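You operate a simulated robot arm through the tools that you are given. There is no shell and no other tool.

You run a simulated two-armed robot. Do the job below in one go: nothing can be reset, and whatever is moved stays where it is left.

## Task
Fetch the 30 mm steel block from the top of the grey cabinet and set it on the lower shelf of the ink bench. Put the fuse carton on the top of the grey workbench away on the top of the cream cabinet. Put one of the small grey reels from the top of the grey workbench on the job card there. Pick up the orange cartridge with one hand, pass it to the other hand and put it on the top of the cream cabinet. Take the grey cup on the top of the grey workbench and put it away on the mixing end of the ink bench. Take the thinner bottle on the top of the grey workbench and put it away on the mixing end of the ink bench. Pull the bottom drawer of unit 2 open. Do these in any order. Set down upright: steel block, fuse carton, grey cup, thinner bottle.

Only the result counts: the job must be done as asked and must still hold three seconds after the hand-in. Knocking over, shifting, dropping, spilling or breaking anything else fails it.

## Robot
Two 7-joint arms with three-finger grippers on one trunk, on a base that drives. Base frame: it is fixed to the floor where the robot stands at the start and does not move with it; the origin is under the middle of the robot, x ahead of it, y to its left, z up. Readings come in mm, degrees, newtons and seconds.
The left shoulder is at the start at [30, 124, 1008], the right one opposite. With the tool pointing down near the work surface each hand reaches from about 100 to 780 mm from the robot's upright axis, wherever it stands, measured 20 degrees to its own side. Places, roughly: bottom drawer of unit 2 [1200, 1300, 200]; fuse carton [-2250, 5000, 1000]; grey cup (8x8x8 cm) [-1500, 4900, 900]; job card [-1750, 4750, 750]; lower shelf of the ink bench [0, -1500, 200]; mixing end of the ink bench [-700, -1200, 900]; orange cartridge [-1500, 4750, 1000]; small grey reel (7x6x13 cm) [-2100, 5100, 900]; steel block [-2250, 2250, 750]; thinner bottle [-1500, 5000, 1000]; top of the cream cabinet [300, 2500, 1400]. Payload 2.2 kg a hand.
Tool frame (each hand has its own): the origin (TCP) lies between the finger pads and is the grasp point; the fingertips stand 28 mm ahead of it; z points along the fingers, y is the line along which they close. Largest opening 102 mm; the body of the gripper starts 71 mm behind the TCP.
Orientation is that of the tool frame in the base frame, as a unit quaternion [x, y, z, w]. With the fingers straight down and closing along the base's y, the tool's x points along the base's -x, its y along +y and its z along -z.

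## Interface
- The arms move only by the tool arm_command. It takes "left_steps", "right_steps" or both (then of equal length, played together; a hand with none holds still); each is one flat list of numbers, 7 for each row, row after row: the gripper command, from -1 (fully open) to 1 (shut), values between in proportion, then the shift along the base's x, y, z in m, then the turn, a rotation vector about the base's x, y, z in degrees. In form: [grip, dx, dy, dz, wx, wy, wz, grip, dx, dy, dz, wx, wy, wz, ...]. A call has 1 to 20 rows; each row shifts and turns the commanded pose from where the row before left it. Rows are played at 5 a second. More than 50 mm and 8.6 degrees between two rows, or a gripper value outside its range, and nothing of the call is played. A pose out of reach is approached as far as the arm can. The call stops where the force on the tool passes 40 N (or 10 N more than at its start, if that is more) or the arm is blocked; 0.2 s more then pass. Each finger halts on what it meets, pressing with about 34 N; the grip force reading is that of the motor and also rises with nothing between the fingers. The clock runs only during rows and for 0.2 s after the last one: add rows that do not move to give the fingers time. The reply holds the time, the measured pose of the TCP, the force on the tool along the base axes, the opening and the grip force, in the units named above and with some noise, with the torque about the TCP (base axes, N m) and any sound that the robot's microphone picked up.
- Cameras (640 x 400 px; columns grow to the right, rows downward): "scene" is now at [41.6, 11, 1721.7]; the picture's right is [0.06, -1.00, 0.00], its down [-0.67, -0.04, -0.74] and it looks along [0.74, 0.05, -0.67] (base axes); focal length 290 px, centre (320, 200). "left" rides on the left gripper at [72, 38, -86] in its tool frame; the picture's right is [-0.47, 0.89, 0.00], its down [-0.60, -0.32, -0.73] and it looks along [-0.65, -0.34, 0.68] (tool axes); focal length 256 px, centre (320, 200). "right" rides on the right gripper at [69, 44, -86] in its tool frame; the picture's right is [-0.53, 0.85, 0.00], its down [-0.58, -0.36, -0.73] and it looks along [-0.62, -0.39, 0.68] (tool axes); focal length 256 px, centre (320, 200). There is no depth. A picture from a camera that has moved, and an enlarged one, comes with that camera's place and axes in the base frame and with its lens. The place of the scene camera against the robot may be out by one fixed shift of up to 25 mm in any direction.
- capture(camera): a new picture of that camera. No time passes.
- slide_trunk(by): slides the trunk up (or, below 0, down) by that many mm; the arms and the scene camera ride with it, the base frame stays. It gives what a move gives, with no picture.
- base_move(legs): drives the robot by 1 to 6 legs, each [ahead, left, turn to the left] in mm, mm and degrees, along the robot's own axes; the way and the turn of a leg run together, so that a leg with both is an arc; at most 1500 mm and 180 degrees a leg. The arms and the cameras ride along, it lands a little off, and it stops where it bumps. It gives what a move gives.
- aim_head(pan, tilt): turns the head with the scene camera to pan (to the left, within 143 degrees either way) and tilt (down, from -29 to 69), counted from straight ahead of the robot. It gives what a move gives.
- inspect(camera, box): a new picture of the part [left, top, right, bottom] of that camera's present view, enlarged. No time passes.
- hand_in(): hands the job in; it is judged then, once.

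Nothing tells you exact positions but the pictures and the camera data. Unless the task says otherwise, let go and move clear before handing in.

The tools are called as name(argument=value, ...) on one line, values as JSON. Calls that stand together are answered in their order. arm_command: Moves the arms, as the interface text tells. Its arguments: {"type":"object","properties":{"left_steps":{"type":"array","items":{"type":"number"}},"right_steps":{"type":"array","items":{"type":"number"}}},"required":[]} The other tools are called the same way: slide_trunk (by) slides the trunk up or down; base_move (legs) drives the base; aim_head (pan, tilt) turns the head that bears the scene camera; capture (camera) takes a picture; inspect (camera, box) takes an enlarged picture of a part of a camera's view; hand_in () hands the job in.

At the start:

```text
time_s: 0.0
left_tool_pos: [547.1, 207.9, 1063.8]
left_orientation: [0.001, 1.0, 0.001, 0.0]
left_force: [0.0, -0.7, 0.8]
left_moment: [-0.01, 0.02, -0.03]
left_finger_gap: 101.9
left_grip_force: 0.1
right_tool_pos: [385.8, -161.9, 1034.2]
right_orientation: [0.0, 1.0, 0.0, -0.001]
right_force: [0.2, -0.5, 0.3]
right_moment: [0.0, 0.03, -0.02]
right_finger_gap: 102.0
right_grip_force: 0.0
trunk travel left (down, up): [-250.0, 290.0]
robot x, y, heading: [-0.6, -3.0, -0.3]
head pan, tilt: [3.6, 42.2]
```

scene: 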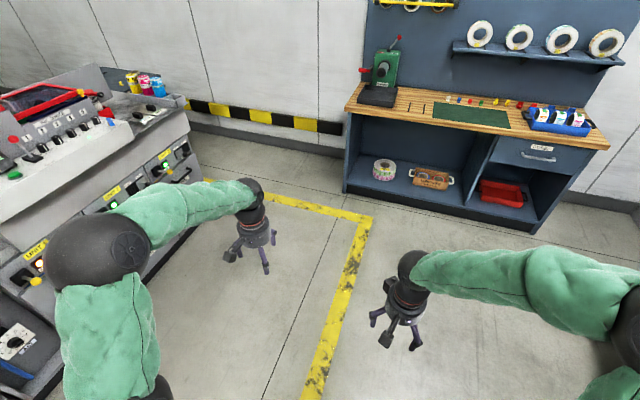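
right: 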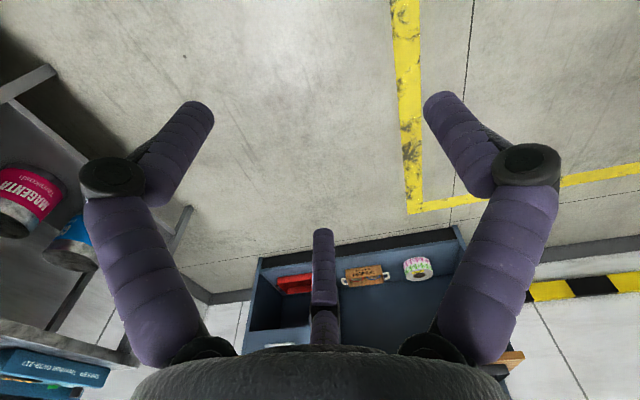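
left: 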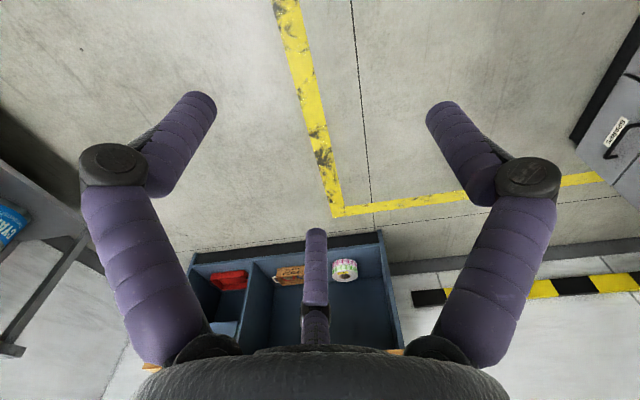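

I see a print shop: the press with units on the left, a blue bench ahead, and both hands are empty. I'll look around with the head first to find all the furniture.

aim_head(pan=60, tilt=25)

```text
time_s: 1.3
left_tool_pos: [547.1, 207.6, 1065.4]
left_orientation: [0.0, 1.0, 0.001, 0.0]
left_force: [-0.2, -0.4, 0.1]
left_moment: [0.04, -0.02, 0.01]
left_finger_gap: 102.1
left_grip_force: 0.1
right_tool_pos: [385.7, -161.9, 1032.8]
right_orientation: [0.0, 1.0, 0.0, 0.001]
right_force: [-0.3, -0.5, -0.4]
right_moment: [-0.02, 0.0, -0.01]
right_finger_gap: 101.9
right_grip_force: 0.0
trunk travel left (down, up): [-250.0, 290.0]
robot x, y, heading: [-0.8, -2.0, -0.2]
head pan, tilt: [60.0, 25.0]
```

The head is now turned 60° to the left. I'll take a picture there.

capture(camera="scene")

```text
taken
camera scene: at [4.5, 85.5, 1748.2], right [0.87, -0.5, 0.0], down [-0.21, -0.37, -0.91], along [0.45, 0.78, -0.42], focal length 290 px, centre (320, 200)
```

scene: 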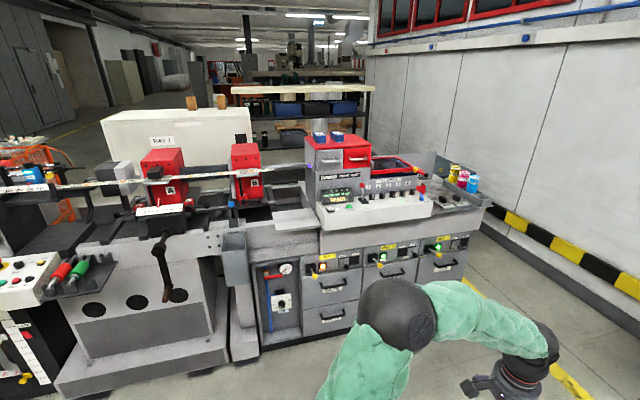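

The press console with drawer units is ahead-left, and the cream cabinet is probably behind it (the white "BAY" box). I'll keep looking around.

inspect(camera="scene", box=[240, 200, 500, 350])

inspect(camera="scene", box=[100, 60, 400, 220])

aim_head(pan=115, tilt=20)

capture(camera="scene")

aim_head(pan=-70, tilt=35)

capture(camera="scene")

aim_head(pan=-125, tilt=30)

capture(camera="scene")

```text
2.46 times, centred on (370, 275) of scene
camera zoom: at [4.5, 85.5, 1748.2], right [0.87, -0.5, 0.0], down [-0.21, -0.37, -0.91], along [0.45, 0.78, -0.42], focal length 713 px, centre (197, 15)
```

zoom: 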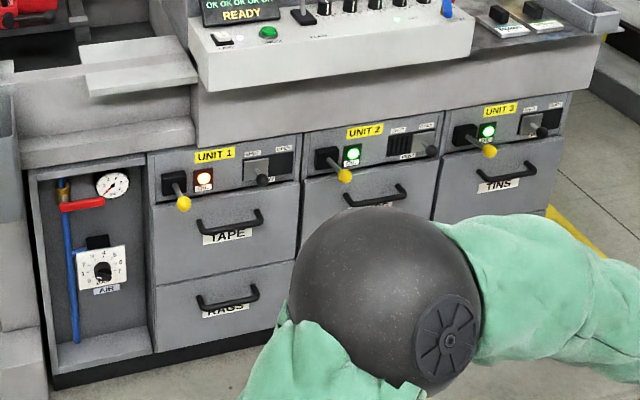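

```text
2.13 times, centred on (250, 140) of scene
camera zoom: at [4.5, 85.5, 1748.2], right [0.87, -0.5, 0.0], down [-0.21, -0.37, -0.91], along [0.45, 0.78, -0.42], focal length 618 px, centre (469, 328)
```

zoom: 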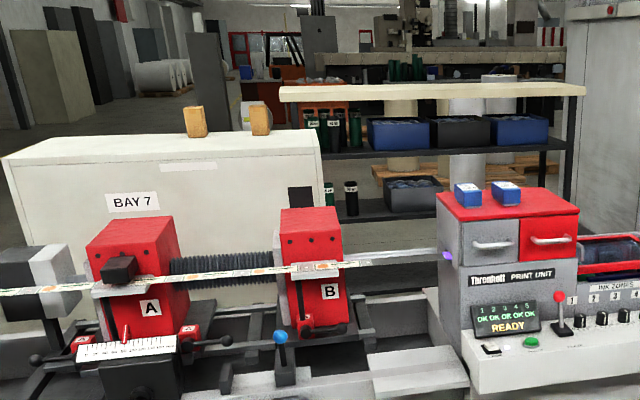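

```text
time_s: 2.5
left_tool_pos: [547.9, 208.2, 1066.1]
left_orientation: [0.0, 1.0, 0.0, 0.0]
left_force: [0.2, 0.4, -0.3]
left_moment: [0.01, 0.0, 0.01]
left_finger_gap: 101.9
left_grip_force: 0.1
right_tool_pos: [385.1, -161.9, 1033.8]
right_orientation: [0.0, 1.0, 0.0, 0.001]
right_force: [-0.1, -0.7, -0.3]
right_moment: [0.0, -0.02, 0.01]
right_finger_gap: 102.2
right_grip_force: 0.0
trunk travel left (down, up): [-250.0, 290.0]
robot x, y, heading: [0.6, -2.6, 0.0]
head pan, tilt: [115.0, 20.0]
```

```text
taken
camera scene: at [-81.0, 90.2, 1756.3], right [0.91, 0.42, 0.0], down [0.14, -0.31, -0.94], along [-0.4, 0.85, -0.34], focal length 290 px, centre (320, 200)
```

scene: 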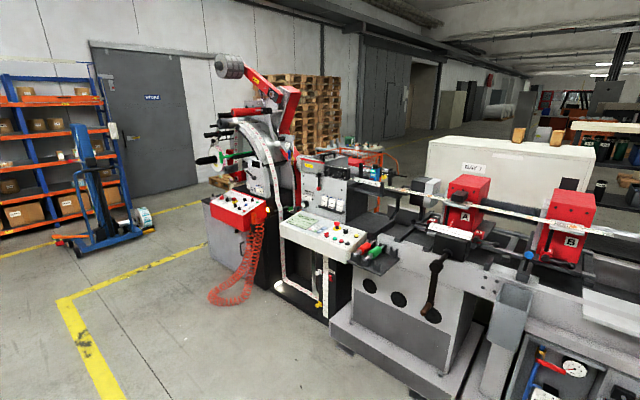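

```text
time_s: 5.2
left_tool_pos: [548.4, 207.3, 1064.6]
left_orientation: [0.0, 1.0, -0.001, 0.0]
left_force: [0.1, 0.0, -0.3]
left_moment: [-0.02, 0.01, 0.03]
left_finger_gap: 101.8
left_grip_force: 0.1
right_tool_pos: [385.1, -162.1, 1033.9]
right_orientation: [0.0, 1.0, 0.0, 0.0]
right_force: [-0.1, 0.1, 0.0]
right_moment: [-0.01, 0.03, -0.01]
right_finger_gap: 102.1
right_grip_force: 0.0
trunk travel left (down, up): [-250.0, 290.0]
robot x, y, heading: [-2.6, 2.1, 0.2]
head pan, tilt: [-70.0, 35.0]
```

```text
taken
camera scene: at [-11.5, -77.0, 1732.5], right [-0.94, -0.34, 0.0], down [-0.2, 0.54, -0.82], along [0.28, -0.77, -0.57], focal length 290 px, centre (320, 200)
```

scene: 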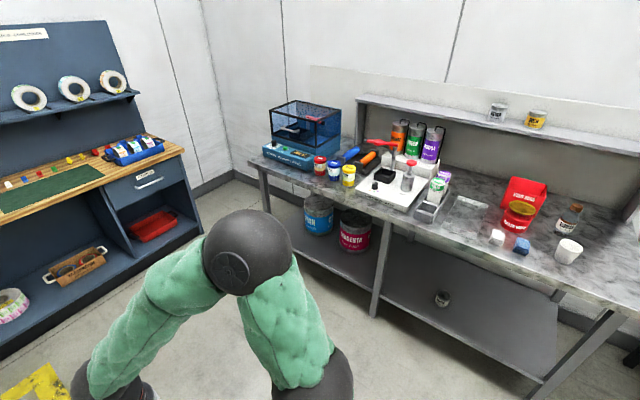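

```text
time_s: 6.5
left_tool_pos: [547.3, 208.0, 1065.8]
left_orientation: [0.0, 1.0, 0.0, 0.0]
left_force: [-0.5, 0.0, -0.1]
left_moment: [-0.01, 0.01, 0.0]
left_finger_gap: 102.1
left_grip_force: 0.1
right_tool_pos: [384.8, -162.5, 1033.4]
right_orientation: [-0.001, 1.0, 0.0, 0.0]
right_force: [-0.6, 0.2, 0.0]
right_moment: [-0.01, -0.01, -0.02]
right_finger_gap: 102.0
right_grip_force: 0.0
trunk travel left (down, up): [-250.0, 290.0]
robot x, y, heading: [2.7, -0.9, 0.2]
head pan, tilt: [-125.0, 30.0]
```

```text
taken
camera scene: at [-93.5, -68.4, 1740.3], right [-0.82, 0.57, 0.0], down [0.29, 0.41, -0.87], along [-0.5, -0.71, -0.5], focal length 290 px, centre (320, 200)
```

scene: 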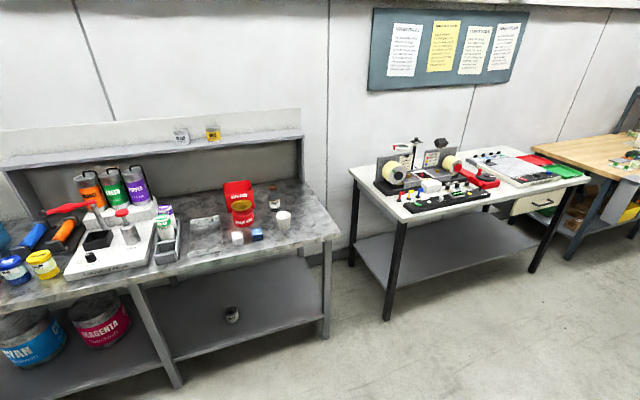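

The ink bench (marble top, lower shelf) is to my right/behind, the press is to the left, the cream cabinet "BAY 7" stands behind the press, and the grey cabinet is beyond the press's left end. I'll start with the drawer: turn left and shift right so that I face unit 2.

base_move(legs=[[0, 0, 90], [0, -1100, 0], [250, 0, 0]])

aim_head(pan=0, tilt=50)

capture(camera="scene")

```text
time_s: 17.5
left_tool_pos: [902.7, 821.3, 1063.8]
left_orientation: [0.712, -0.702, 0.001, 0.001]
left_force: [-0.8, 0.0, -0.5]
left_moment: [-0.02, 0.01, 0.0]
left_finger_gap: 101.8
left_grip_force: 0.0
right_tool_pos: [1275.6, 663.4, 1033.4]
right_orientation: [0.712, -0.702, 0.0, 0.001]
right_force: [-0.1, -0.2, 0.8]
right_moment: [-0.04, 0.0, -0.03]
right_finger_gap: 101.9
right_grip_force: 0.0
trunk travel left (down, up): [-250.0, 290.0]
robot x, y, heading: [1115.9, 278.3, 90.9]
head pan, tilt: [-125.0, 30.0]
```

```text
time_s: 19.6
left_tool_pos: [903.3, 819.8, 1064.2]
left_orientation: [0.712, -0.702, 0.0, 0.0]
left_force: [-0.1, 0.1, 0.2]
left_moment: [0.03, 0.0, -0.02]
left_finger_gap: 101.8
left_grip_force: 0.0
right_tool_pos: [1275.8, 662.4, 1034.8]
right_orientation: [0.712, -0.702, 0.0, 0.0]
right_force: [-0.2, -0.9, -0.1]
right_moment: [-0.02, -0.02, -0.02]
right_finger_gap: 101.9
right_grip_force: 0.0
trunk travel left (down, up): [-250.0, 290.0]
robot x, y, heading: [1115.7, 274.7, 91.1]
head pan, tilt: [0.0, 50.0]
```

```text
taken
camera scene: at [1105.4, 328.0, 1710.7], right [1.0, 0.01, 0.0], down [0.01, -0.77, -0.64], along [-0.01, 0.64, -0.77], focal length 290 px, centre (320, 200)
```

scene: 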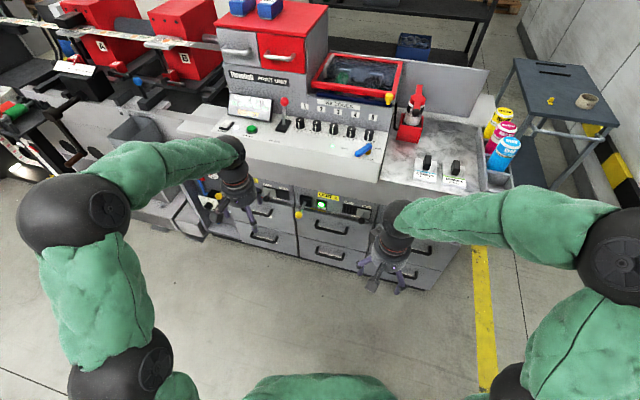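

inspect(camera="scene", box=[220, 160, 460, 310])

```text
2.67 times, centred on (340, 235) of scene
camera zoom: at [1105.4, 328.0, 1710.7], right [1.0, 0.01, 0.0], down [0.01, -0.77, -0.64], along [-0.01, 0.64, -0.77], focal length 773 px, centre (267, 107)
```

zoom: 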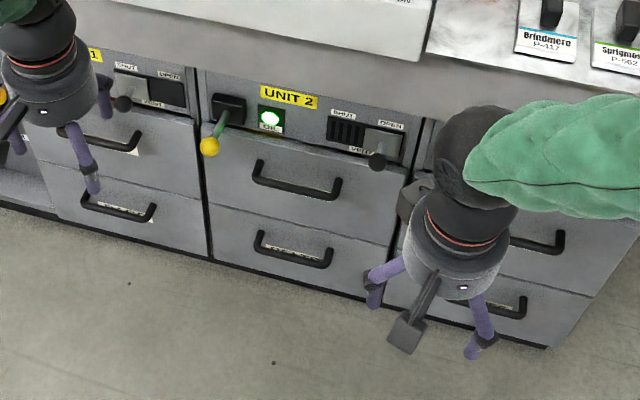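

Unit 2 has a lit green lamp and a bottom handle at about [1145, 1145, 218]. I'll shift left so the right arm can reach it, lower the trunk, and turn the right wrist to close on a horizontal bar.

base_move(legs=[[0, 150, 0]])

slide_trunk(by=-245)

arm_command(right_steps=[-1, 0, 0, 0, 0, 0, -8.2, -1, 0, 0, 0, 0, 0, -8.2, -1, 0, 0, 0, 0, 0, -8.2, -1, 0, 0, 0, 0, 0, -8.2, -1, 0, 0, 0, 0, 0, -8.2, -1, 0, 0, 0, 0, 0, -8.2, -1, 0, 0, 0, 0, 0, -8.2, -1, 0, 0, 0, 0, 0, -8.2, -1, 0, 0, 0, 0, 0, -8.2, -1, 0, 0, 0, 0, 0, -8.2, -1, 0, 0, 0, 0, 0, -8.2])

capture(camera="scene")

capture(camera="right")

```text
time_s: 20.9
left_tool_pos: [751.1, 818.9, 1064.5]
left_orientation: [0.712, -0.703, 0.002, 0.0]
left_force: [-0.8, 0.5, -0.1]
left_moment: [0.02, -0.06, 0.0]
left_finger_gap: 102.2
left_grip_force: 0.1
right_tool_pos: [1124.0, 660.5, 1033.3]
right_orientation: [0.711, -0.703, 0.0, 0.0]
right_force: [-0.3, -0.1, -0.2]
right_moment: [0.0, -0.04, 0.05]
right_finger_gap: 101.9
right_grip_force: 0.1
trunk travel left (down, up): [-250.0, 290.0]
robot x, y, heading: [968.0, 271.8, 90.4]
head pan, tilt: [0.0, 50.0]
```

```text
time_s: 23.5
left_tool_pos: [752.1, 817.0, 820.5]
left_orientation: [0.711, -0.703, 0.0, 0.0]
left_force: [-0.9, -0.3, -0.2]
left_moment: [0.0, -0.01, 0.01]
left_finger_gap: 102.1
left_grip_force: 0.1
right_tool_pos: [1123.5, 659.6, 788.5]
right_orientation: [0.711, -0.703, 0.0, 0.0]
right_force: [-0.3, 0.1, -0.5]
right_moment: [-0.05, 0.01, 0.01]
right_finger_gap: 102.0
right_grip_force: 0.0
trunk travel left (down, up): [-5.0, 535.0]
robot x, y, heading: [967.5, 271.2, 90.6]
head pan, tilt: [0.0, 50.0]
```

```text
time_s: 25.9
left_tool_pos: [751.6, 819.3, 820.1]
left_orientation: [0.711, -0.703, -0.001, 0.0]
left_force: [0.3, 0.1, -0.8]
left_moment: [-0.03, -0.02, 0.02]
left_finger_gap: 102.0
left_grip_force: 0.0
right_tool_pos: [1123.3, 660.5, 789.0]
right_orientation: [-0.003, 1.0, 0.001, 0.0]
right_force: [0.4, -0.5, -0.2]
right_moment: [-0.01, 0.01, -0.07]
right_finger_gap: 102.2
right_grip_force: 0.1
trunk travel left (down, up): [-5.0, 535.0]
robot x, y, heading: [966.4, 271.2, 90.9]
head pan, tilt: [0.0, 50.0]
```

```text
taken
camera scene: at [953.7, 326.0, 1465.7], right [1.0, 0.01, 0.0], down [0.01, -0.77, -0.64], along [-0.01, 0.64, -0.77], focal length 290 px, centre (320, 200)
```

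scene: 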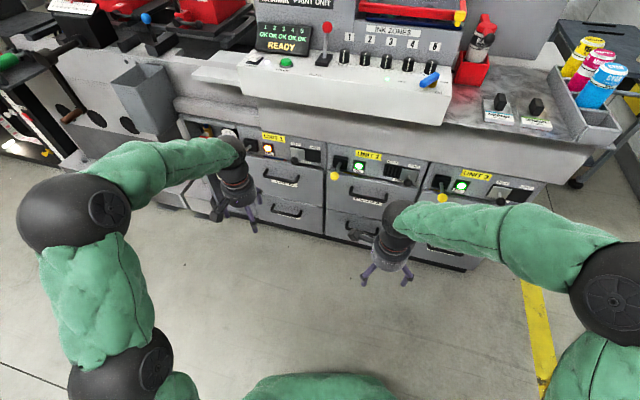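

```text
taken
camera right: at [1054.7, 703.8, 874.9], right [0.53, 0.85, 0.0], down [0.58, -0.36, 0.73], along [0.62, -0.39, -0.68], focal length 256 px, centre (320, 200)
```

right: 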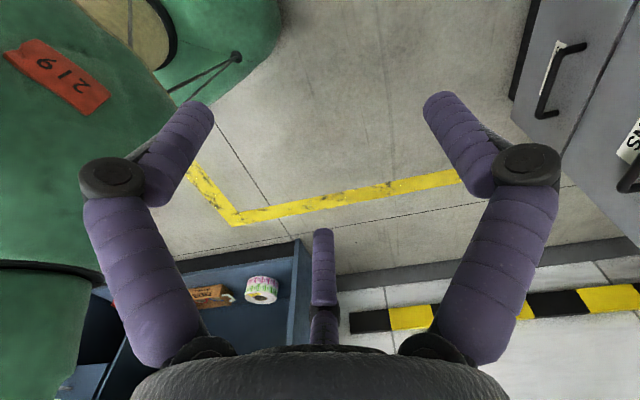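

The wrist roll worked. Now a closer look at unit 2's bottom handle from this lower vantage.

inspect(camera="scene", box=[220, 120, 540, 320])

```text
2.00 times, centred on (380, 220) of scene
camera zoom: at [953.7, 326.0, 1465.7], right [1.0, 0.01, 0.0], down [0.01, -0.77, -0.64], along [-0.01, 0.64, -0.77], focal length 580 px, centre (200, 160)
```

zoom: 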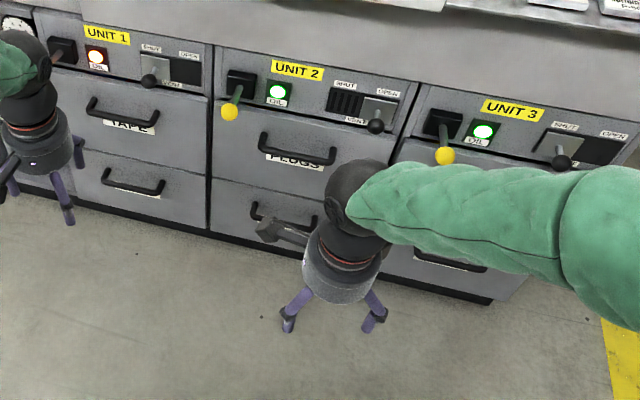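

The press front is turned about −15° (its face runs along [0.97, −0.26]). I'll retract the left hand, square up to the face, and shift so the handle is ahead of the right hand.

arm_command(left_steps=[-1, 0, -0.045, 0, 0, 0, 0, -1, 0, -0.045, 0, 0, 0, 0, -1, 0, -0.045, 0, 0, 0, 0, -1, 0, -0.045, 0, 0, 0, 0])

base_move(legs=[[0, 0, -15.5], [100, 204, 0]])

capture(camera="scene")

```text
time_s: 26.9
left_tool_pos: [752.1, 638.9, 820.6]
left_orientation: [0.712, -0.703, 0.0, -0.001]
left_force: [-0.4, -0.3, 0.0]
left_moment: [0.06, -0.01, 0.03]
left_finger_gap: 101.9
left_grip_force: 0.0
right_tool_pos: [1123.0, 660.1, 789.0]
right_orientation: [-0.005, 1.0, 0.001, 0.0]
right_force: [-0.3, 0.3, -0.1]
right_moment: [-0.01, 0.04, 0.0]
right_finger_gap: 101.8
right_grip_force: 0.1
trunk travel left (down, up): [-5.0, 535.0]
robot x, y, heading: [967.7, 275.2, 90.7]
head pan, tilt: [0.0, 50.0]
```

```text
time_s: 29.5
left_tool_pos: [696.1, 835.3, 820.6]
left_orientation: [-0.606, 0.795, 0.0, -0.001]
left_force: [0.5, 0.3, 0.4]
left_moment: [-0.02, -0.01, 0.01]
left_finger_gap: 101.9
left_grip_force: 0.0
right_tool_pos: [1057.3, 753.8, 788.2]
right_orientation: [0.135, 0.991, 0.0, 0.001]
right_force: [0.7, -0.1, 0.6]
right_moment: [0.0, 0.01, -0.03]
right_finger_gap: 102.2
right_grip_force: 0.0
trunk travel left (down, up): [-5.0, 535.0]
robot x, y, heading: [797.8, 428.4, 74.6]
head pan, tilt: [0.0, 50.0]
```

```text
taken
camera scene: at [799.0, 476.0, 1465.7], right [0.96, -0.26, 0.0], down [-0.2, -0.74, -0.64], along [0.17, 0.62, -0.77], focal length 290 px, centre (320, 200)
```

scene: 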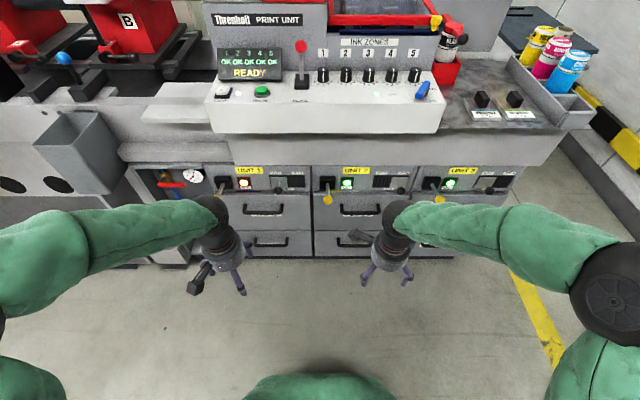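

inspect(camera="scene", box=[220, 150, 540, 290])

```text
2.00 times, centred on (380, 220) of scene
camera zoom: at [799.0, 476.0, 1465.7], right [0.96, -0.26, 0.0], down [-0.2, -0.74, -0.64], along [0.17, 0.62, -0.77], focal length 580 px, centre (200, 160)
```

zoom: 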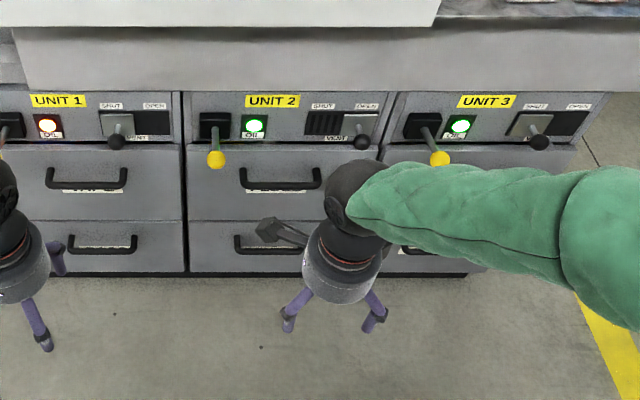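

Now the front is square to me and unit 2's bottom handle is straight ahead of the right hand. I'll swing the right hand down and forward until it points at the handle.

arm_command(right_steps=[-1, 0.0045, 0.0164, -0.0377, 6.2, -1.708, 0, -1, 0.0045, 0.0164, -0.0377, 6.2, -1.708, 0, -1, 0.0045, 0.0164, -0.0377, 6.2, -1.708, 0, -1, 0.0045, 0.0164, -0.0377, 6.2, -1.708, 0, -1, 0.0045, 0.0164, -0.0377, 6.2, -1.708, 0, -1, 0.0045, 0.0164, -0.0377, 6.2, -1.708, 0, -1, 0.0045, 0.0164, -0.0377, 6.2, -1.708, 0, -1, 0.0045, 0.0164, -0.0377, 6.2, -1.708, 0, -1, 0.0045, 0.0164, -0.0377, 6.2, -1.708, 0, -1, 0.0045, 0.0164, -0.0377, 6.2, -1.708, 0, -1, 0.0045, 0.0164, -0.0377, 6.2, -1.708, 0, -1, 0.0045, 0.0164, -0.0377, 6.2, -1.708, 0, -1, 0.0045, 0.0164, -0.0377, 6.2, -1.708, 0, -1, 0.0045, 0.0164, -0.0377, 6.2, -1.708, 0])

capture(camera="right")

capture(camera="scene")

```text
time_s: 32.7
left_tool_pos: [694.6, 835.9, 821.4]
left_orientation: [-0.606, 0.795, 0.0, 0.0]
left_force: [0.2, -0.2, -0.1]
left_moment: [0.02, -0.03, 0.01]
left_finger_gap: 101.7
left_grip_force: 0.0
right_tool_pos: [1164.1, 1094.8, 509.2]
right_orientation: [0.038, 0.851, 0.524, 0.021]
right_force: [0.9, 0.3, -0.4]
right_moment: [0.02, -0.01, 0.0]
right_finger_gap: 102.1
right_grip_force: 0.2
right hand out of reach, approached as far as the arm can: row 5, 6, 7, 8, 9, 10, 11, 12, 13
trunk travel left (down, up): [-5.0, 535.0]
robot x, y, heading: [798.5, 423.6, 74.9]
head pan, tilt: [0.0, 50.0]
stopped in row 14 (right hand): the arm was blocked; the commanded pose is now the measured one
```

```text
taken
camera right: at [1090.1, 1042.8, 588.4], right [0.57, 0.33, 0.75], down [0.5, -0.86, 0.0], along [0.65, 0.38, -0.66], focal length 256 px, centre (320, 200)
```

right: 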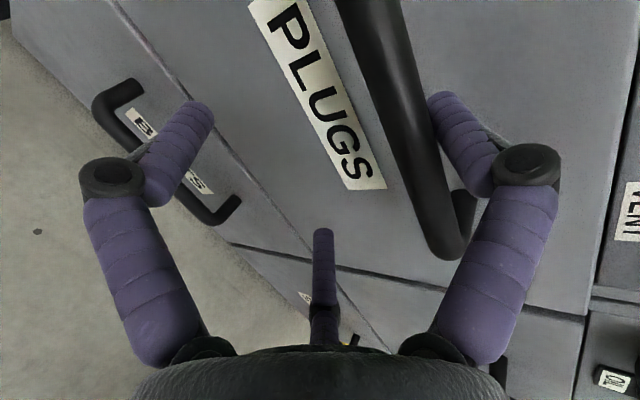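

```text
taken
camera scene: at [799.3, 475.2, 1465.7], right [0.96, -0.26, 0.0], down [-0.2, -0.74, -0.64], along [0.17, 0.62, -0.77], focal length 290 px, centre (320, 200)
```

scene: 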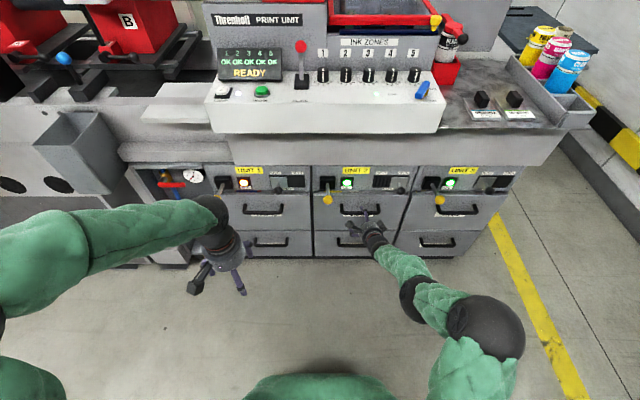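

The arm ran short of reach and its fingers came near the top drawer's handle. I'll back straight off before trying a different, more downward-pointing approach.

arm_command(right_steps=[-1, -0.008, -0.029, 0, 0, 0, 0, -1, -0.008, -0.029, 0, 0, 0, 0, -1, -0.008, -0.029, 0, 0, 0, 0, -1, -0.008, -0.029, 0, 0, 0, 0, -1, -0.008, -0.029, 0, 0, 0, 0])

capture(camera="right")

```text
time_s: 33.9
left_tool_pos: [696.2, 835.7, 821.8]
left_orientation: [-0.606, 0.795, 0.0, 0.0]
left_force: [0.2, 0.0, 0.8]
left_moment: [0.02, 0.02, -0.01]
left_finger_gap: 102.1
left_grip_force: 0.1
right_tool_pos: [1127.2, 947.5, 510.6]
right_orientation: [0.04, 0.851, 0.524, 0.022]
right_force: [0.8, 1.0, 3.0]
right_moment: [-0.3, 0.04, 0.06]
right_finger_gap: 101.9
right_grip_force: 0.2
trunk travel left (down, up): [-5.0, 535.0]
robot x, y, heading: [800.5, 424.4, 74.9]
head pan, tilt: [0.0, 50.0]
```

```text
taken
camera right: at [1052.4, 897.3, 589.5], right [0.57, 0.33, 0.75], down [0.5, -0.87, 0.0], along [0.65, 0.38, -0.66], focal length 256 px, centre (320, 200)
```

right: 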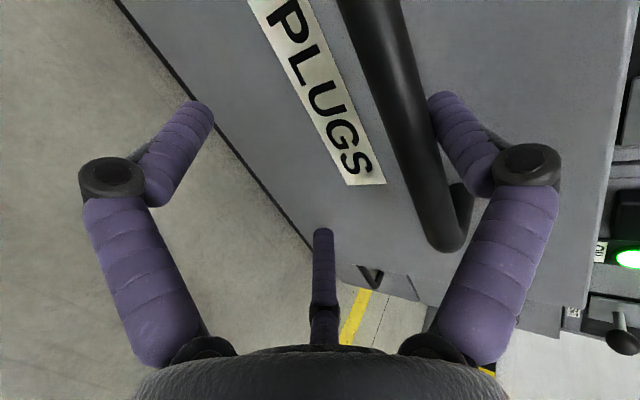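

The top drawer (PLUGS) got hooked and came out with the hand. I'll unhook by lifting straight up, then push that drawer shut again.

arm_command(right_steps=[-1, 0, 0, 0.02, 0, 0, 0, -1, 0, 0, 0.02, 0, 0, 0, -1, 0, 0, 0.02, 0, 0, 0, -1, 0, 0, 0.02, 0, 0, 0])

capture(camera="right")

inspect(camera="scene", box=[220, 150, 540, 350])

```text
time_s: 34.9
left_tool_pos: [694.4, 835.5, 821.0]
left_orientation: [-0.607, 0.795, 0.0, 0.001]
left_force: [1.1, 0.0, 0.6]
left_moment: [0.0, -0.02, -0.03]
left_finger_gap: 101.9
left_grip_force: 0.1
right_tool_pos: [1124.4, 949.9, 591.7]
right_orientation: [0.038, 0.85, 0.525, 0.021]
right_force: [-0.9, -1.1, 0.5]
right_moment: [0.03, -0.04, -0.04]
right_finger_gap: 102.2
right_grip_force: 0.2
trunk travel left (down, up): [-5.0, 535.0]
robot x, y, heading: [798.1, 420.9, 74.7]
head pan, tilt: [0.0, 50.0]
```

```text
taken
camera right: at [1051.1, 897.8, 669.7], right [0.57, 0.33, 0.75], down [0.5, -0.86, 0.0], along [0.65, 0.38, -0.66], focal length 256 px, centre (320, 200)
```

right: 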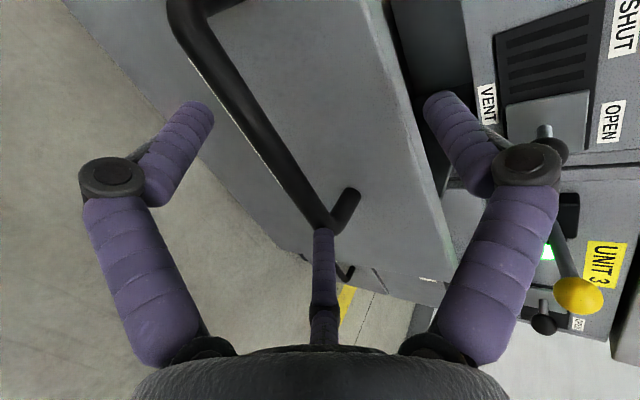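

```text
2.00 times, centred on (380, 250) of scene
camera zoom: at [799.2, 475.1, 1465.8], right [0.96, -0.26, 0.0], down [-0.2, -0.74, -0.64], along [0.17, 0.62, -0.77], focal length 580 px, centre (200, 100)
```

zoom: 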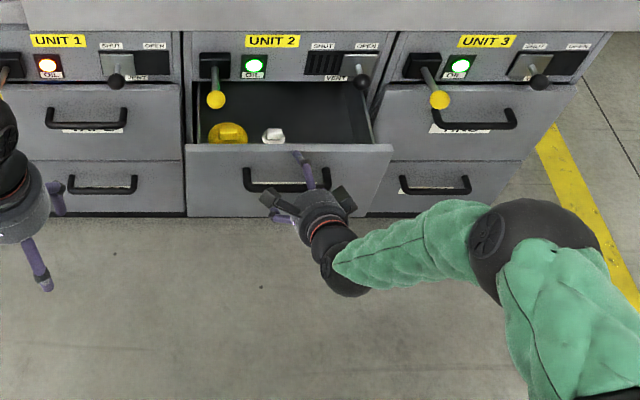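

The hand is free of the handle now, with the top drawer hanging open about 170 mm. I'll lift a bit more, back away, close the fingers, and line up to push the drawer front above its handle.

arm_command(right_steps=[-1, 0, 0, 0.03, 0, 0, 0, -1, 0, 0, 0.03, 0, 0, 0, -1, -0.009, -0.033, 0, 0, 0, 0, -1, -0.009, -0.033, 0, 0, 0, 0, -1, -0.009, -0.033, 0, 0, 0, 0, -1, -0.009, -0.033, 0, 0, 0, 0, 1, 0, 0, -0.028, 0, 0, 0, 1, 0, 0, -0.028, 0, 0, 0, 1, 0, 0, -0.028, 0, 0, 0, 1, 0, 0, -0.028, 0, 0, 0, 1, 0, 0, 0, 0, 0, 0])

capture(camera="right")

inspect(camera="scene", box=[220, 150, 540, 350])

```text
time_s: 37.3
left_tool_pos: [694.0, 835.9, 821.3]
left_orientation: [-0.607, 0.795, 0.0, 0.0]
left_force: [0.4, -0.2, 0.1]
left_moment: [-0.04, 0.0, 0.04]
left_finger_gap: 101.8
left_grip_force: 0.0
right_tool_pos: [1088.3, 816.7, 537.9]
right_orientation: [0.039, 0.85, 0.525, 0.021]
right_force: [-0.2, 0.0, -0.3]
right_moment: [-0.03, 0.0, -0.01]
right_finger_gap: 2.2
right_grip_force: 32.0
trunk travel left (down, up): [-5.0, 535.0]
robot x, y, heading: [798.1, 422.3, 74.8]
head pan, tilt: [0.0, 50.0]
```

```text
taken
camera right: at [1015.2, 765.5, 616.4], right [0.57, 0.33, 0.75], down [0.5, -0.86, 0.0], along [0.65, 0.38, -0.66], focal length 256 px, centre (320, 200)
```

right: 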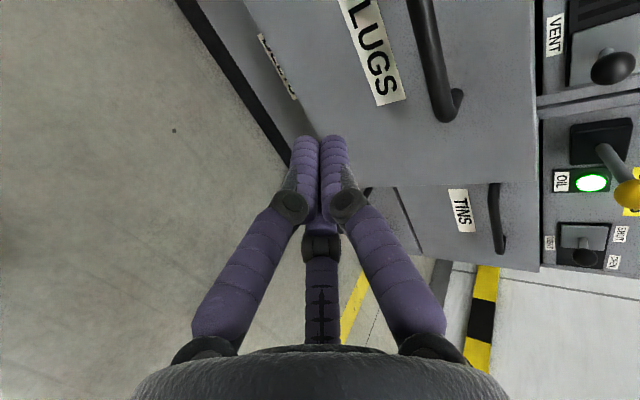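

```text
2.00 times, centred on (380, 250) of scene
camera zoom: at [799.5, 475.5, 1465.7], right [0.96, -0.26, 0.0], down [-0.2, -0.74, -0.64], along [0.17, 0.62, -0.77], focal length 580 px, centre (200, 100)
```

zoom: 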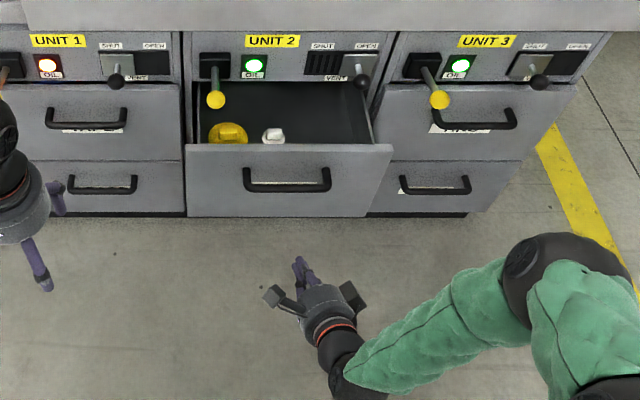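

From two wrist views the open top drawer's bar sits near z≈555, about 607 mm ahead of me (the lower handle is then near z≈300). I'll lower the closed fist below that bar, drive a little closer, and check before pushing.

arm_command(right_steps=[1, 0, 0, -0.025, 0, 0, 0, 1, 0, 0, -0.025, 0, 0, 0, 1, 0, 0, -0.025, 0, 0, 0])

base_move(legs=[[120, 0, 0]])

capture(camera="right")

capture(camera="scene")

```text
time_s: 38.1
left_tool_pos: [695.6, 836.0, 820.9]
left_orientation: [-0.606, 0.795, -0.001, 0.0]
left_force: [-0.4, -0.1, -0.3]
left_moment: [-0.02, 0.0, -0.03]
left_finger_gap: 101.8
left_grip_force: 0.1
right_tool_pos: [1088.1, 818.2, 462.6]
right_orientation: [0.038, 0.85, 0.525, 0.023]
right_force: [-0.1, 0.4, 0.1]
right_moment: [-0.01, -0.01, 0.0]
right_finger_gap: 2.0
right_grip_force: 32.1
trunk travel left (down, up): [-5.0, 535.0]
robot x, y, heading: [795.6, 423.4, 74.6]
head pan, tilt: [0.0, 50.0]
```

```text
time_s: 39.4
left_tool_pos: [728.2, 953.7, 821.3]
left_orientation: [-0.606, 0.795, -0.001, 0.0]
left_force: [-0.6, -0.3, 1.1]
left_moment: [-0.01, -0.01, 0.02]
left_finger_gap: 102.1
left_grip_force: 0.0
right_tool_pos: [1119.1, 934.5, 462.5]
right_orientation: [0.039, 0.85, 0.524, 0.022]
right_force: [0.1, 0.7, 1.0]
right_moment: [0.0, -0.01, 0.02]
right_finger_gap: 2.1
right_grip_force: 31.9
trunk travel left (down, up): [-5.0, 535.0]
robot x, y, heading: [829.4, 540.3, 74.8]
head pan, tilt: [0.0, 50.0]
```

```text
taken
camera right: at [1047.0, 883.4, 541.3], right [0.57, 0.33, 0.75], down [0.5, -0.87, 0.0], along [0.65, 0.38, -0.66], focal length 256 px, centre (320, 200)
```

right: 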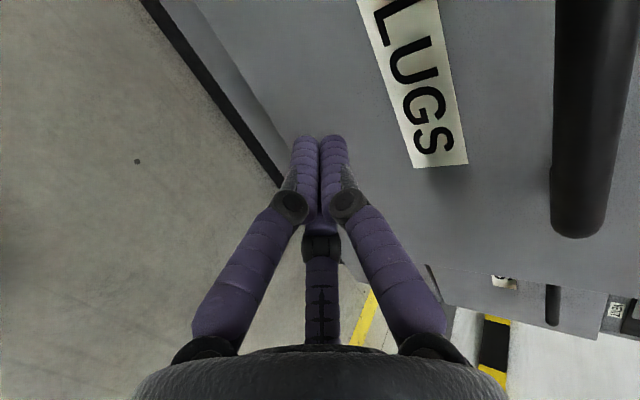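

```text
taken
camera scene: at [832.0, 593.5, 1465.7], right [0.96, -0.27, 0.0], down [-0.2, -0.74, -0.64], along [0.17, 0.62, -0.77], focal length 290 px, centre (320, 200)
```

scene: 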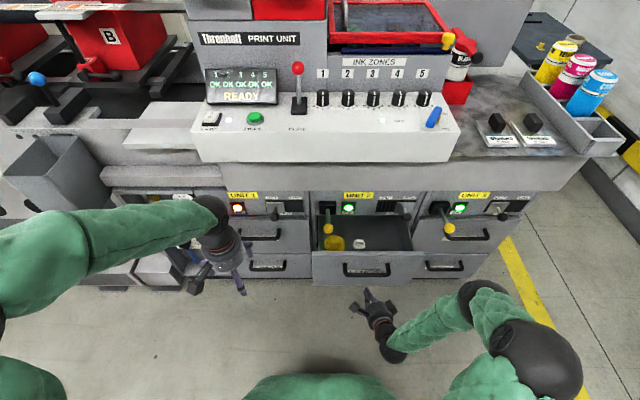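

The closed fist faces the drawer front below its handle. Now I push it forward gently.

arm_command(right_steps=[1, 0.0053, 0.0193, 0, 0, 0, 0, 1, 0.0053, 0.0193, 0, 0, 0, 0, 1, 0.0053, 0.0193, 0, 0, 0, 0, 1, 0.0053, 0.0193, 0, 0, 0, 0, 1, 0.0053, 0.0193, 0, 0, 0, 0, 1, 0.0053, 0.0193, 0, 0, 0, 0, 1, 0.0053, 0.0193, 0, 0, 0, 0, 1, 0.0053, 0.0193, 0, 0, 0, 0])

capture(camera="right")

inspect(camera="scene", box=[220, 170, 540, 370])

```text
time_s: 41.2
left_tool_pos: [727.7, 955.3, 822.2]
left_orientation: [-0.606, 0.795, 0.0, -0.001]
left_force: [-1.0, -0.4, 0.0]
left_moment: [0.0, -0.02, 0.01]
left_finger_gap: 101.9
left_grip_force: 0.0
right_tool_pos: [1163.5, 1090.3, 465.3]
right_orientation: [0.04, 0.85, 0.525, 0.022]
right_force: [-0.2, -0.9, -0.7]
right_moment: [-0.02, -0.02, 0.03]
right_finger_gap: 2.2
right_grip_force: 31.7
trunk travel left (down, up): [-5.0, 535.0]
robot x, y, heading: [831.3, 542.7, 74.6]
head pan, tilt: [0.0, 50.0]
```

```text
taken
camera right: at [1089.9, 1039.4, 543.5], right [0.57, 0.33, 0.75], down [0.5, -0.87, 0.0], along [0.65, 0.38, -0.66], focal length 256 px, centre (320, 200)
```

right: 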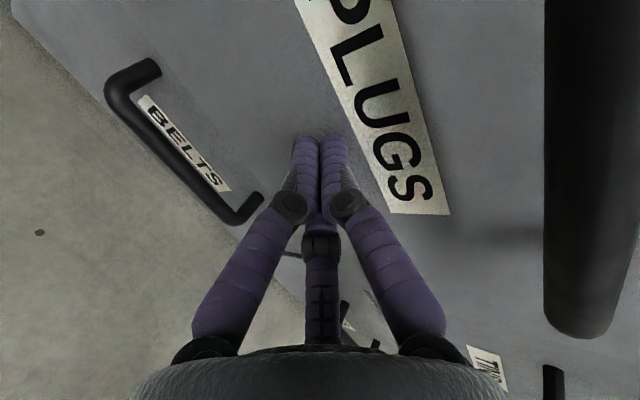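

```text
2.00 times, centred on (380, 270) of scene
camera zoom: at [831.8, 593.2, 1465.7], right [0.96, -0.27, 0.0], down [-0.2, -0.74, -0.64], along [0.17, 0.62, -0.77], focal length 580 px, centre (200, 60)
```

zoom: 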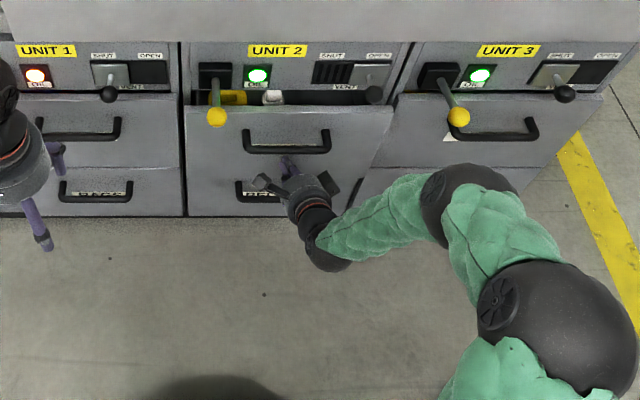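

The top drawer is nearly shut, about 40 mm remain. I keep pushing in smaller steps.

arm_command(right_steps=[1, 0.0039, 0.0145, 0, 0, 0, 0, 1, 0.0039, 0.0145, 0, 0, 0, 0, 1, 0.0026, 0.0097, 0, 0, 0, 0, 1, 0.0026, 0.0097, 0, 0, 0, 0, 1, 0.0013, 0.0048, 0, 0, 0, 0])

inspect(camera="scene", box=[220, 170, 540, 370])

```text
time_s: 42.0
left_tool_pos: [728.2, 953.0, 820.3]
left_orientation: [-0.606, 0.795, 0.0, 0.0]
left_force: [0.5, -0.5, -0.2]
left_moment: [0.01, -0.01, 0.0]
left_finger_gap: 102.1
left_grip_force: 0.0
right_tool_pos: [1169.2, 1120.8, 459.7]
right_orientation: [0.042, 0.853, 0.52, 0.02]
right_force: [-0.8, -7.3, 3.1]
right_moment: [0.13, -0.07, 0.0]
right_finger_gap: 2.2
right_grip_force: 31.3
trunk travel left (down, up): [-5.0, 535.0]
robot x, y, heading: [833.2, 539.5, 74.5]
head pan, tilt: [0.0, 50.0]
stopped in row 4 (right hand): the force on the tool passed its limit at 50 N (the readings are from after the stop); the commanded pose is now the measured one
```

```text
2.00 times, centred on (380, 270) of scene
camera zoom: at [831.8, 592.6, 1465.7], right [0.96, -0.27, 0.0], down [-0.2, -0.74, -0.64], along [0.17, 0.62, -0.77], focal length 580 px, centre (200, 60)
```

zoom: 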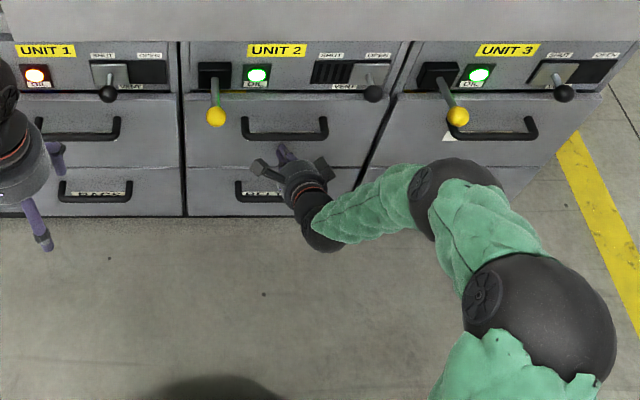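

inspect(camera="scene", box=[300, 180, 440, 280])

```text
4.00 times, centred on (370, 230) of scene
camera zoom: at [831.8, 592.6, 1465.7], right [0.96, -0.27, 0.0], down [-0.2, -0.74, -0.64], along [0.17, 0.62, -0.77], focal length 1159 px, centre (120, 80)
```

zoom: 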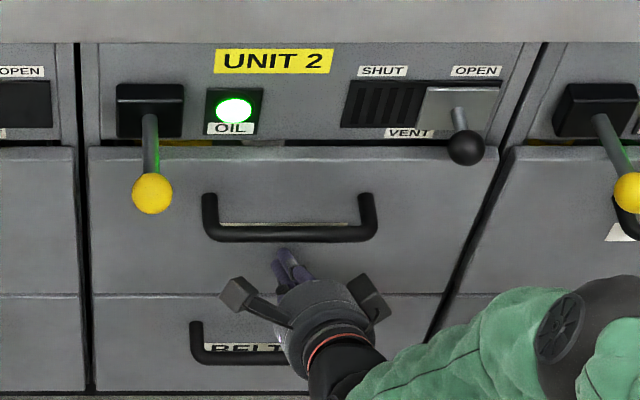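

The top drawer is back flush with its neighbours. Now I back off, lower the hand to the bottom handle's level (z≈304), and pitch it closer to horizontal.

arm_command(right_steps=[1, -0.008, -0.029, 0, 0, 0, 0, 1, -0.008, -0.029, 0, 0, 0, 0, 1, -0.008, -0.029, 0, 0, 0, 0, 1, -0.008, -0.029, 0, 0, 0, 0, 1, 0, 0, -0.03, 0, 0, 0, 1, 0, 0, -0.03, 0, 0, 0, 1, 0, 0, -0.03, 0, 0, 0, 1, 0, 0, 0, 5.8, -1.6, 0, 1, 0, 0, 0, 5.8, -1.6, 0])

capture(camera="right")

capture(camera="scene")

```text
time_s: 44.0
left_tool_pos: [728.5, 953.0, 821.2]
left_orientation: [-0.605, 0.796, 0.0, 0.0]
left_force: [-0.2, 0.6, 0.3]
left_moment: [0.0, -0.02, 0.0]
left_finger_gap: 101.9
left_grip_force: 0.1
right_tool_pos: [1138.6, 1004.4, 369.5]
right_orientation: [0.03, 0.794, 0.606, 0.04]
right_force: [0.3, 0.2, -0.5]
right_moment: [0.03, 0.02, 0.01]
right_finger_gap: 2.2
right_grip_force: 31.5
trunk travel left (down, up): [-5.0, 535.0]
robot x, y, heading: [832.5, 539.9, 74.5]
head pan, tilt: [0.0, 50.0]
```

```text
taken
camera right: at [1062.2, 939.6, 433.2], right [0.53, 0.17, 0.83], down [0.5, -0.85, -0.14], along [0.68, 0.49, -0.54], focal length 256 px, centre (320, 200)
```

right: 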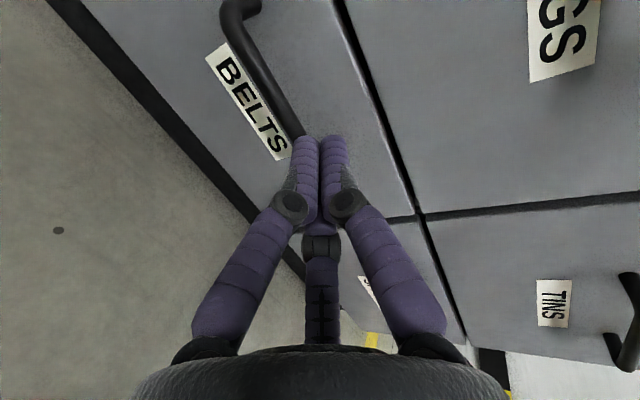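

```text
taken
camera scene: at [831.9, 592.6, 1465.7], right [0.96, -0.27, 0.0], down [-0.2, -0.74, -0.64], along [0.17, 0.62, -0.77], focal length 290 px, centre (320, 200)
```

scene: 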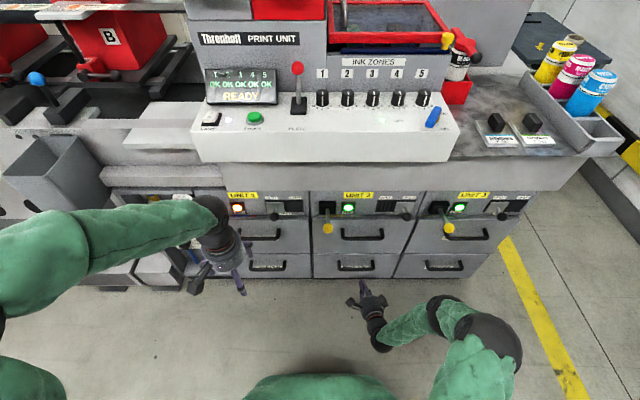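

No reach problem this time. The bar measures z≈305, and I'm aligned; I'll finish pitching to horizontal, drop to that height and open the fingers partway.

arm_command(right_steps=[1, -0.0072, 0.002, -0.0325, 5.97, -1.656, 0, 1, -0.0072, 0.002, -0.032, 5.97, -1.656, 0, -0.4, 0, 0, 0, 0, 0, 0, -0.4, 0, 0, 0, 0, 0, 0, -0.4, 0, 0, 0, 0, 0, 0])

capture(camera="right")

```text
time_s: 45.2
left_tool_pos: [729.2, 953.8, 821.3]
left_orientation: [-0.605, 0.796, 0.0, -0.001]
left_force: [1.4, -1.1, 0.4]
left_moment: [-0.01, 0.02, 0.02]
left_finger_gap: 101.9
left_grip_force: 0.1
right_tool_pos: [1125.3, 1009.8, 304.8]
right_orientation: [0.014, 0.726, 0.685, 0.059]
right_force: [-0.4, -0.2, 0.0]
right_moment: [0.0, 0.0, -0.02]
right_finger_gap: 71.5
right_grip_force: 0.2
trunk travel left (down, up): [-5.0, 535.0]
robot x, y, heading: [830.3, 542.5, 74.4]
head pan, tilt: [0.0, 50.0]
```

```text
taken
camera right: at [1045.0, 932.4, 349.2], right [0.48, 0.0, 0.88], down [0.52, -0.81, -0.29], along [0.71, 0.59, -0.39], focal length 256 px, centre (320, 200)
```

right: 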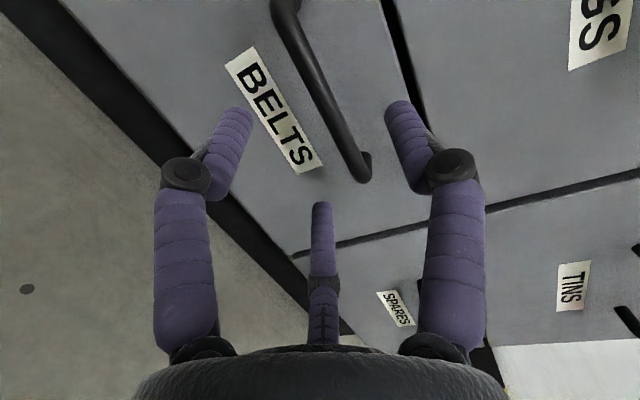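

The bar is centred between the fingers (z≈301, lateral aligned). I advance 100 mm and close on it.

arm_command(right_steps=[-0.4, 0.0067, 0.0241, 0, 0, 0, 0, -0.4, 0.0067, 0.0241, 0, 0, 0, 0, -0.4, 0.0067, 0.0241, -0.001, 0, 0, 0, -0.4, 0.0067, 0.0241, -0.001, 0, 0, 0, 0.3, 0, 0, 0, 0, 0, 0, 1, 0, 0, 0, 0, 0, 0, 1, 0, 0, 0, 0, 0, 0, 1, 0, 0, 0, 0, 0, 0])

capture(camera="right")

```text
time_s: 46.4
left_tool_pos: [729.7, 955.0, 820.9]
left_orientation: [-0.605, 0.796, 0.0, -0.001]
left_force: [-0.6, 0.1, 0.9]
left_moment: [0.02, 0.01, 0.02]
left_finger_gap: 101.9
left_grip_force: 0.0
right_tool_pos: [1149.0, 1088.1, 298.0]
right_orientation: [0.024, 0.736, 0.675, 0.054]
right_force: [10.0, -2.9, -19.8]
right_moment: [-0.31, 0.44, -0.29]
right_finger_gap: 47.3
right_grip_force: 9.0
right hand out of reach, approached as far as the arm can: row 4
trunk travel left (down, up): [-5.0, 535.0]
robot x, y, heading: [834.4, 538.6, 74.5]
head pan, tilt: [0.0, 50.0]
stopped in row 5 (right hand): the force on the tool passed its limit at 43 N (the readings are from after the stop); the commanded pose is now the measured one
```

```text
taken
camera right: at [1069.4, 1014.2, 345.5], right [0.5, 0.02, 0.87], down [0.5, -0.82, -0.27], along [0.71, 0.57, -0.42], focal length 256 px, centre (320, 200)
```

right: 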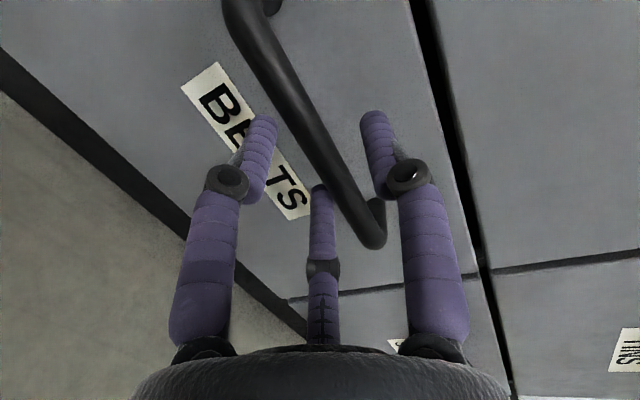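

The lower finger met the bar first, so the hand is slightly high and a bit short. I'll reopen, drop 12 mm, creep the base forward 20 mm and close again.

arm_command(right_steps=[-0.4, 0, 0, 0, 0, 0, 0, -0.4, 0, 0, -0.006, 0, 0, 0, -0.4, 0, 0, -0.006, 0, 0, 0])

base_move(legs=[[20, 0, 0]])

capture(camera="right")

```text
time_s: 47.2
left_tool_pos: [728.2, 952.5, 820.7]
left_orientation: [-0.606, 0.796, 0.0, 0.0]
left_force: [0.7, 0.0, -0.5]
left_moment: [0.02, -0.02, -0.04]
left_finger_gap: 102.0
left_grip_force: 0.0
right_tool_pos: [1148.5, 1090.4, 302.6]
right_orientation: [0.019, 0.732, 0.679, 0.057]
right_force: [-0.6, -0.3, 0.5]
right_moment: [0.01, 0.03, 0.0]
right_finger_gap: 71.5
right_grip_force: 0.1
right hand out of reach, approached as far as the arm can: row 2, 3
trunk travel left (down, up): [-5.0, 535.0]
robot x, y, heading: [834.4, 543.3, 74.6]
head pan, tilt: [0.0, 50.0]
```

```text
time_s: 48.0
left_tool_pos: [733.3, 972.5, 821.0]
left_orientation: [-0.606, 0.796, 0.0, -0.001]
left_force: [0.9, -0.4, 0.1]
left_moment: [0.0, 0.0, -0.01]
left_finger_gap: 102.1
left_grip_force: 0.0
right_tool_pos: [1154.0, 1110.4, 300.6]
right_orientation: [0.02, 0.733, 0.678, 0.055]
right_force: [0.9, 3.1, -4.3]
right_moment: [0.05, 0.13, 0.18]
right_finger_gap: 71.7
right_grip_force: 0.4
trunk travel left (down, up): [-5.0, 535.0]
robot x, y, heading: [836.1, 562.2, 74.6]
head pan, tilt: [0.0, 50.0]
```

```text
taken
camera right: at [1073.9, 1035.1, 347.9], right [0.49, 0.01, 0.87], down [0.51, -0.81, -0.28], along [0.71, 0.58, -0.41], focal length 256 px, centre (320, 200)
```

right: 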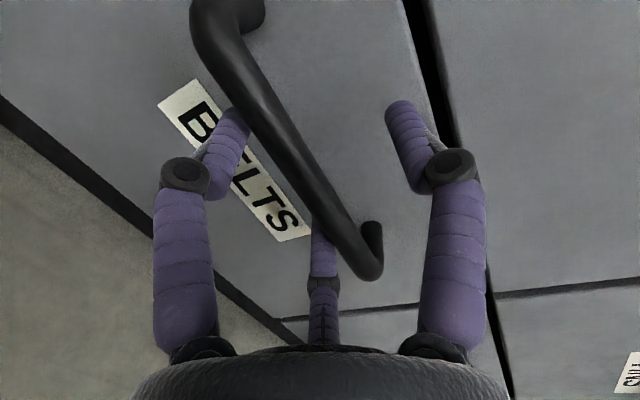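

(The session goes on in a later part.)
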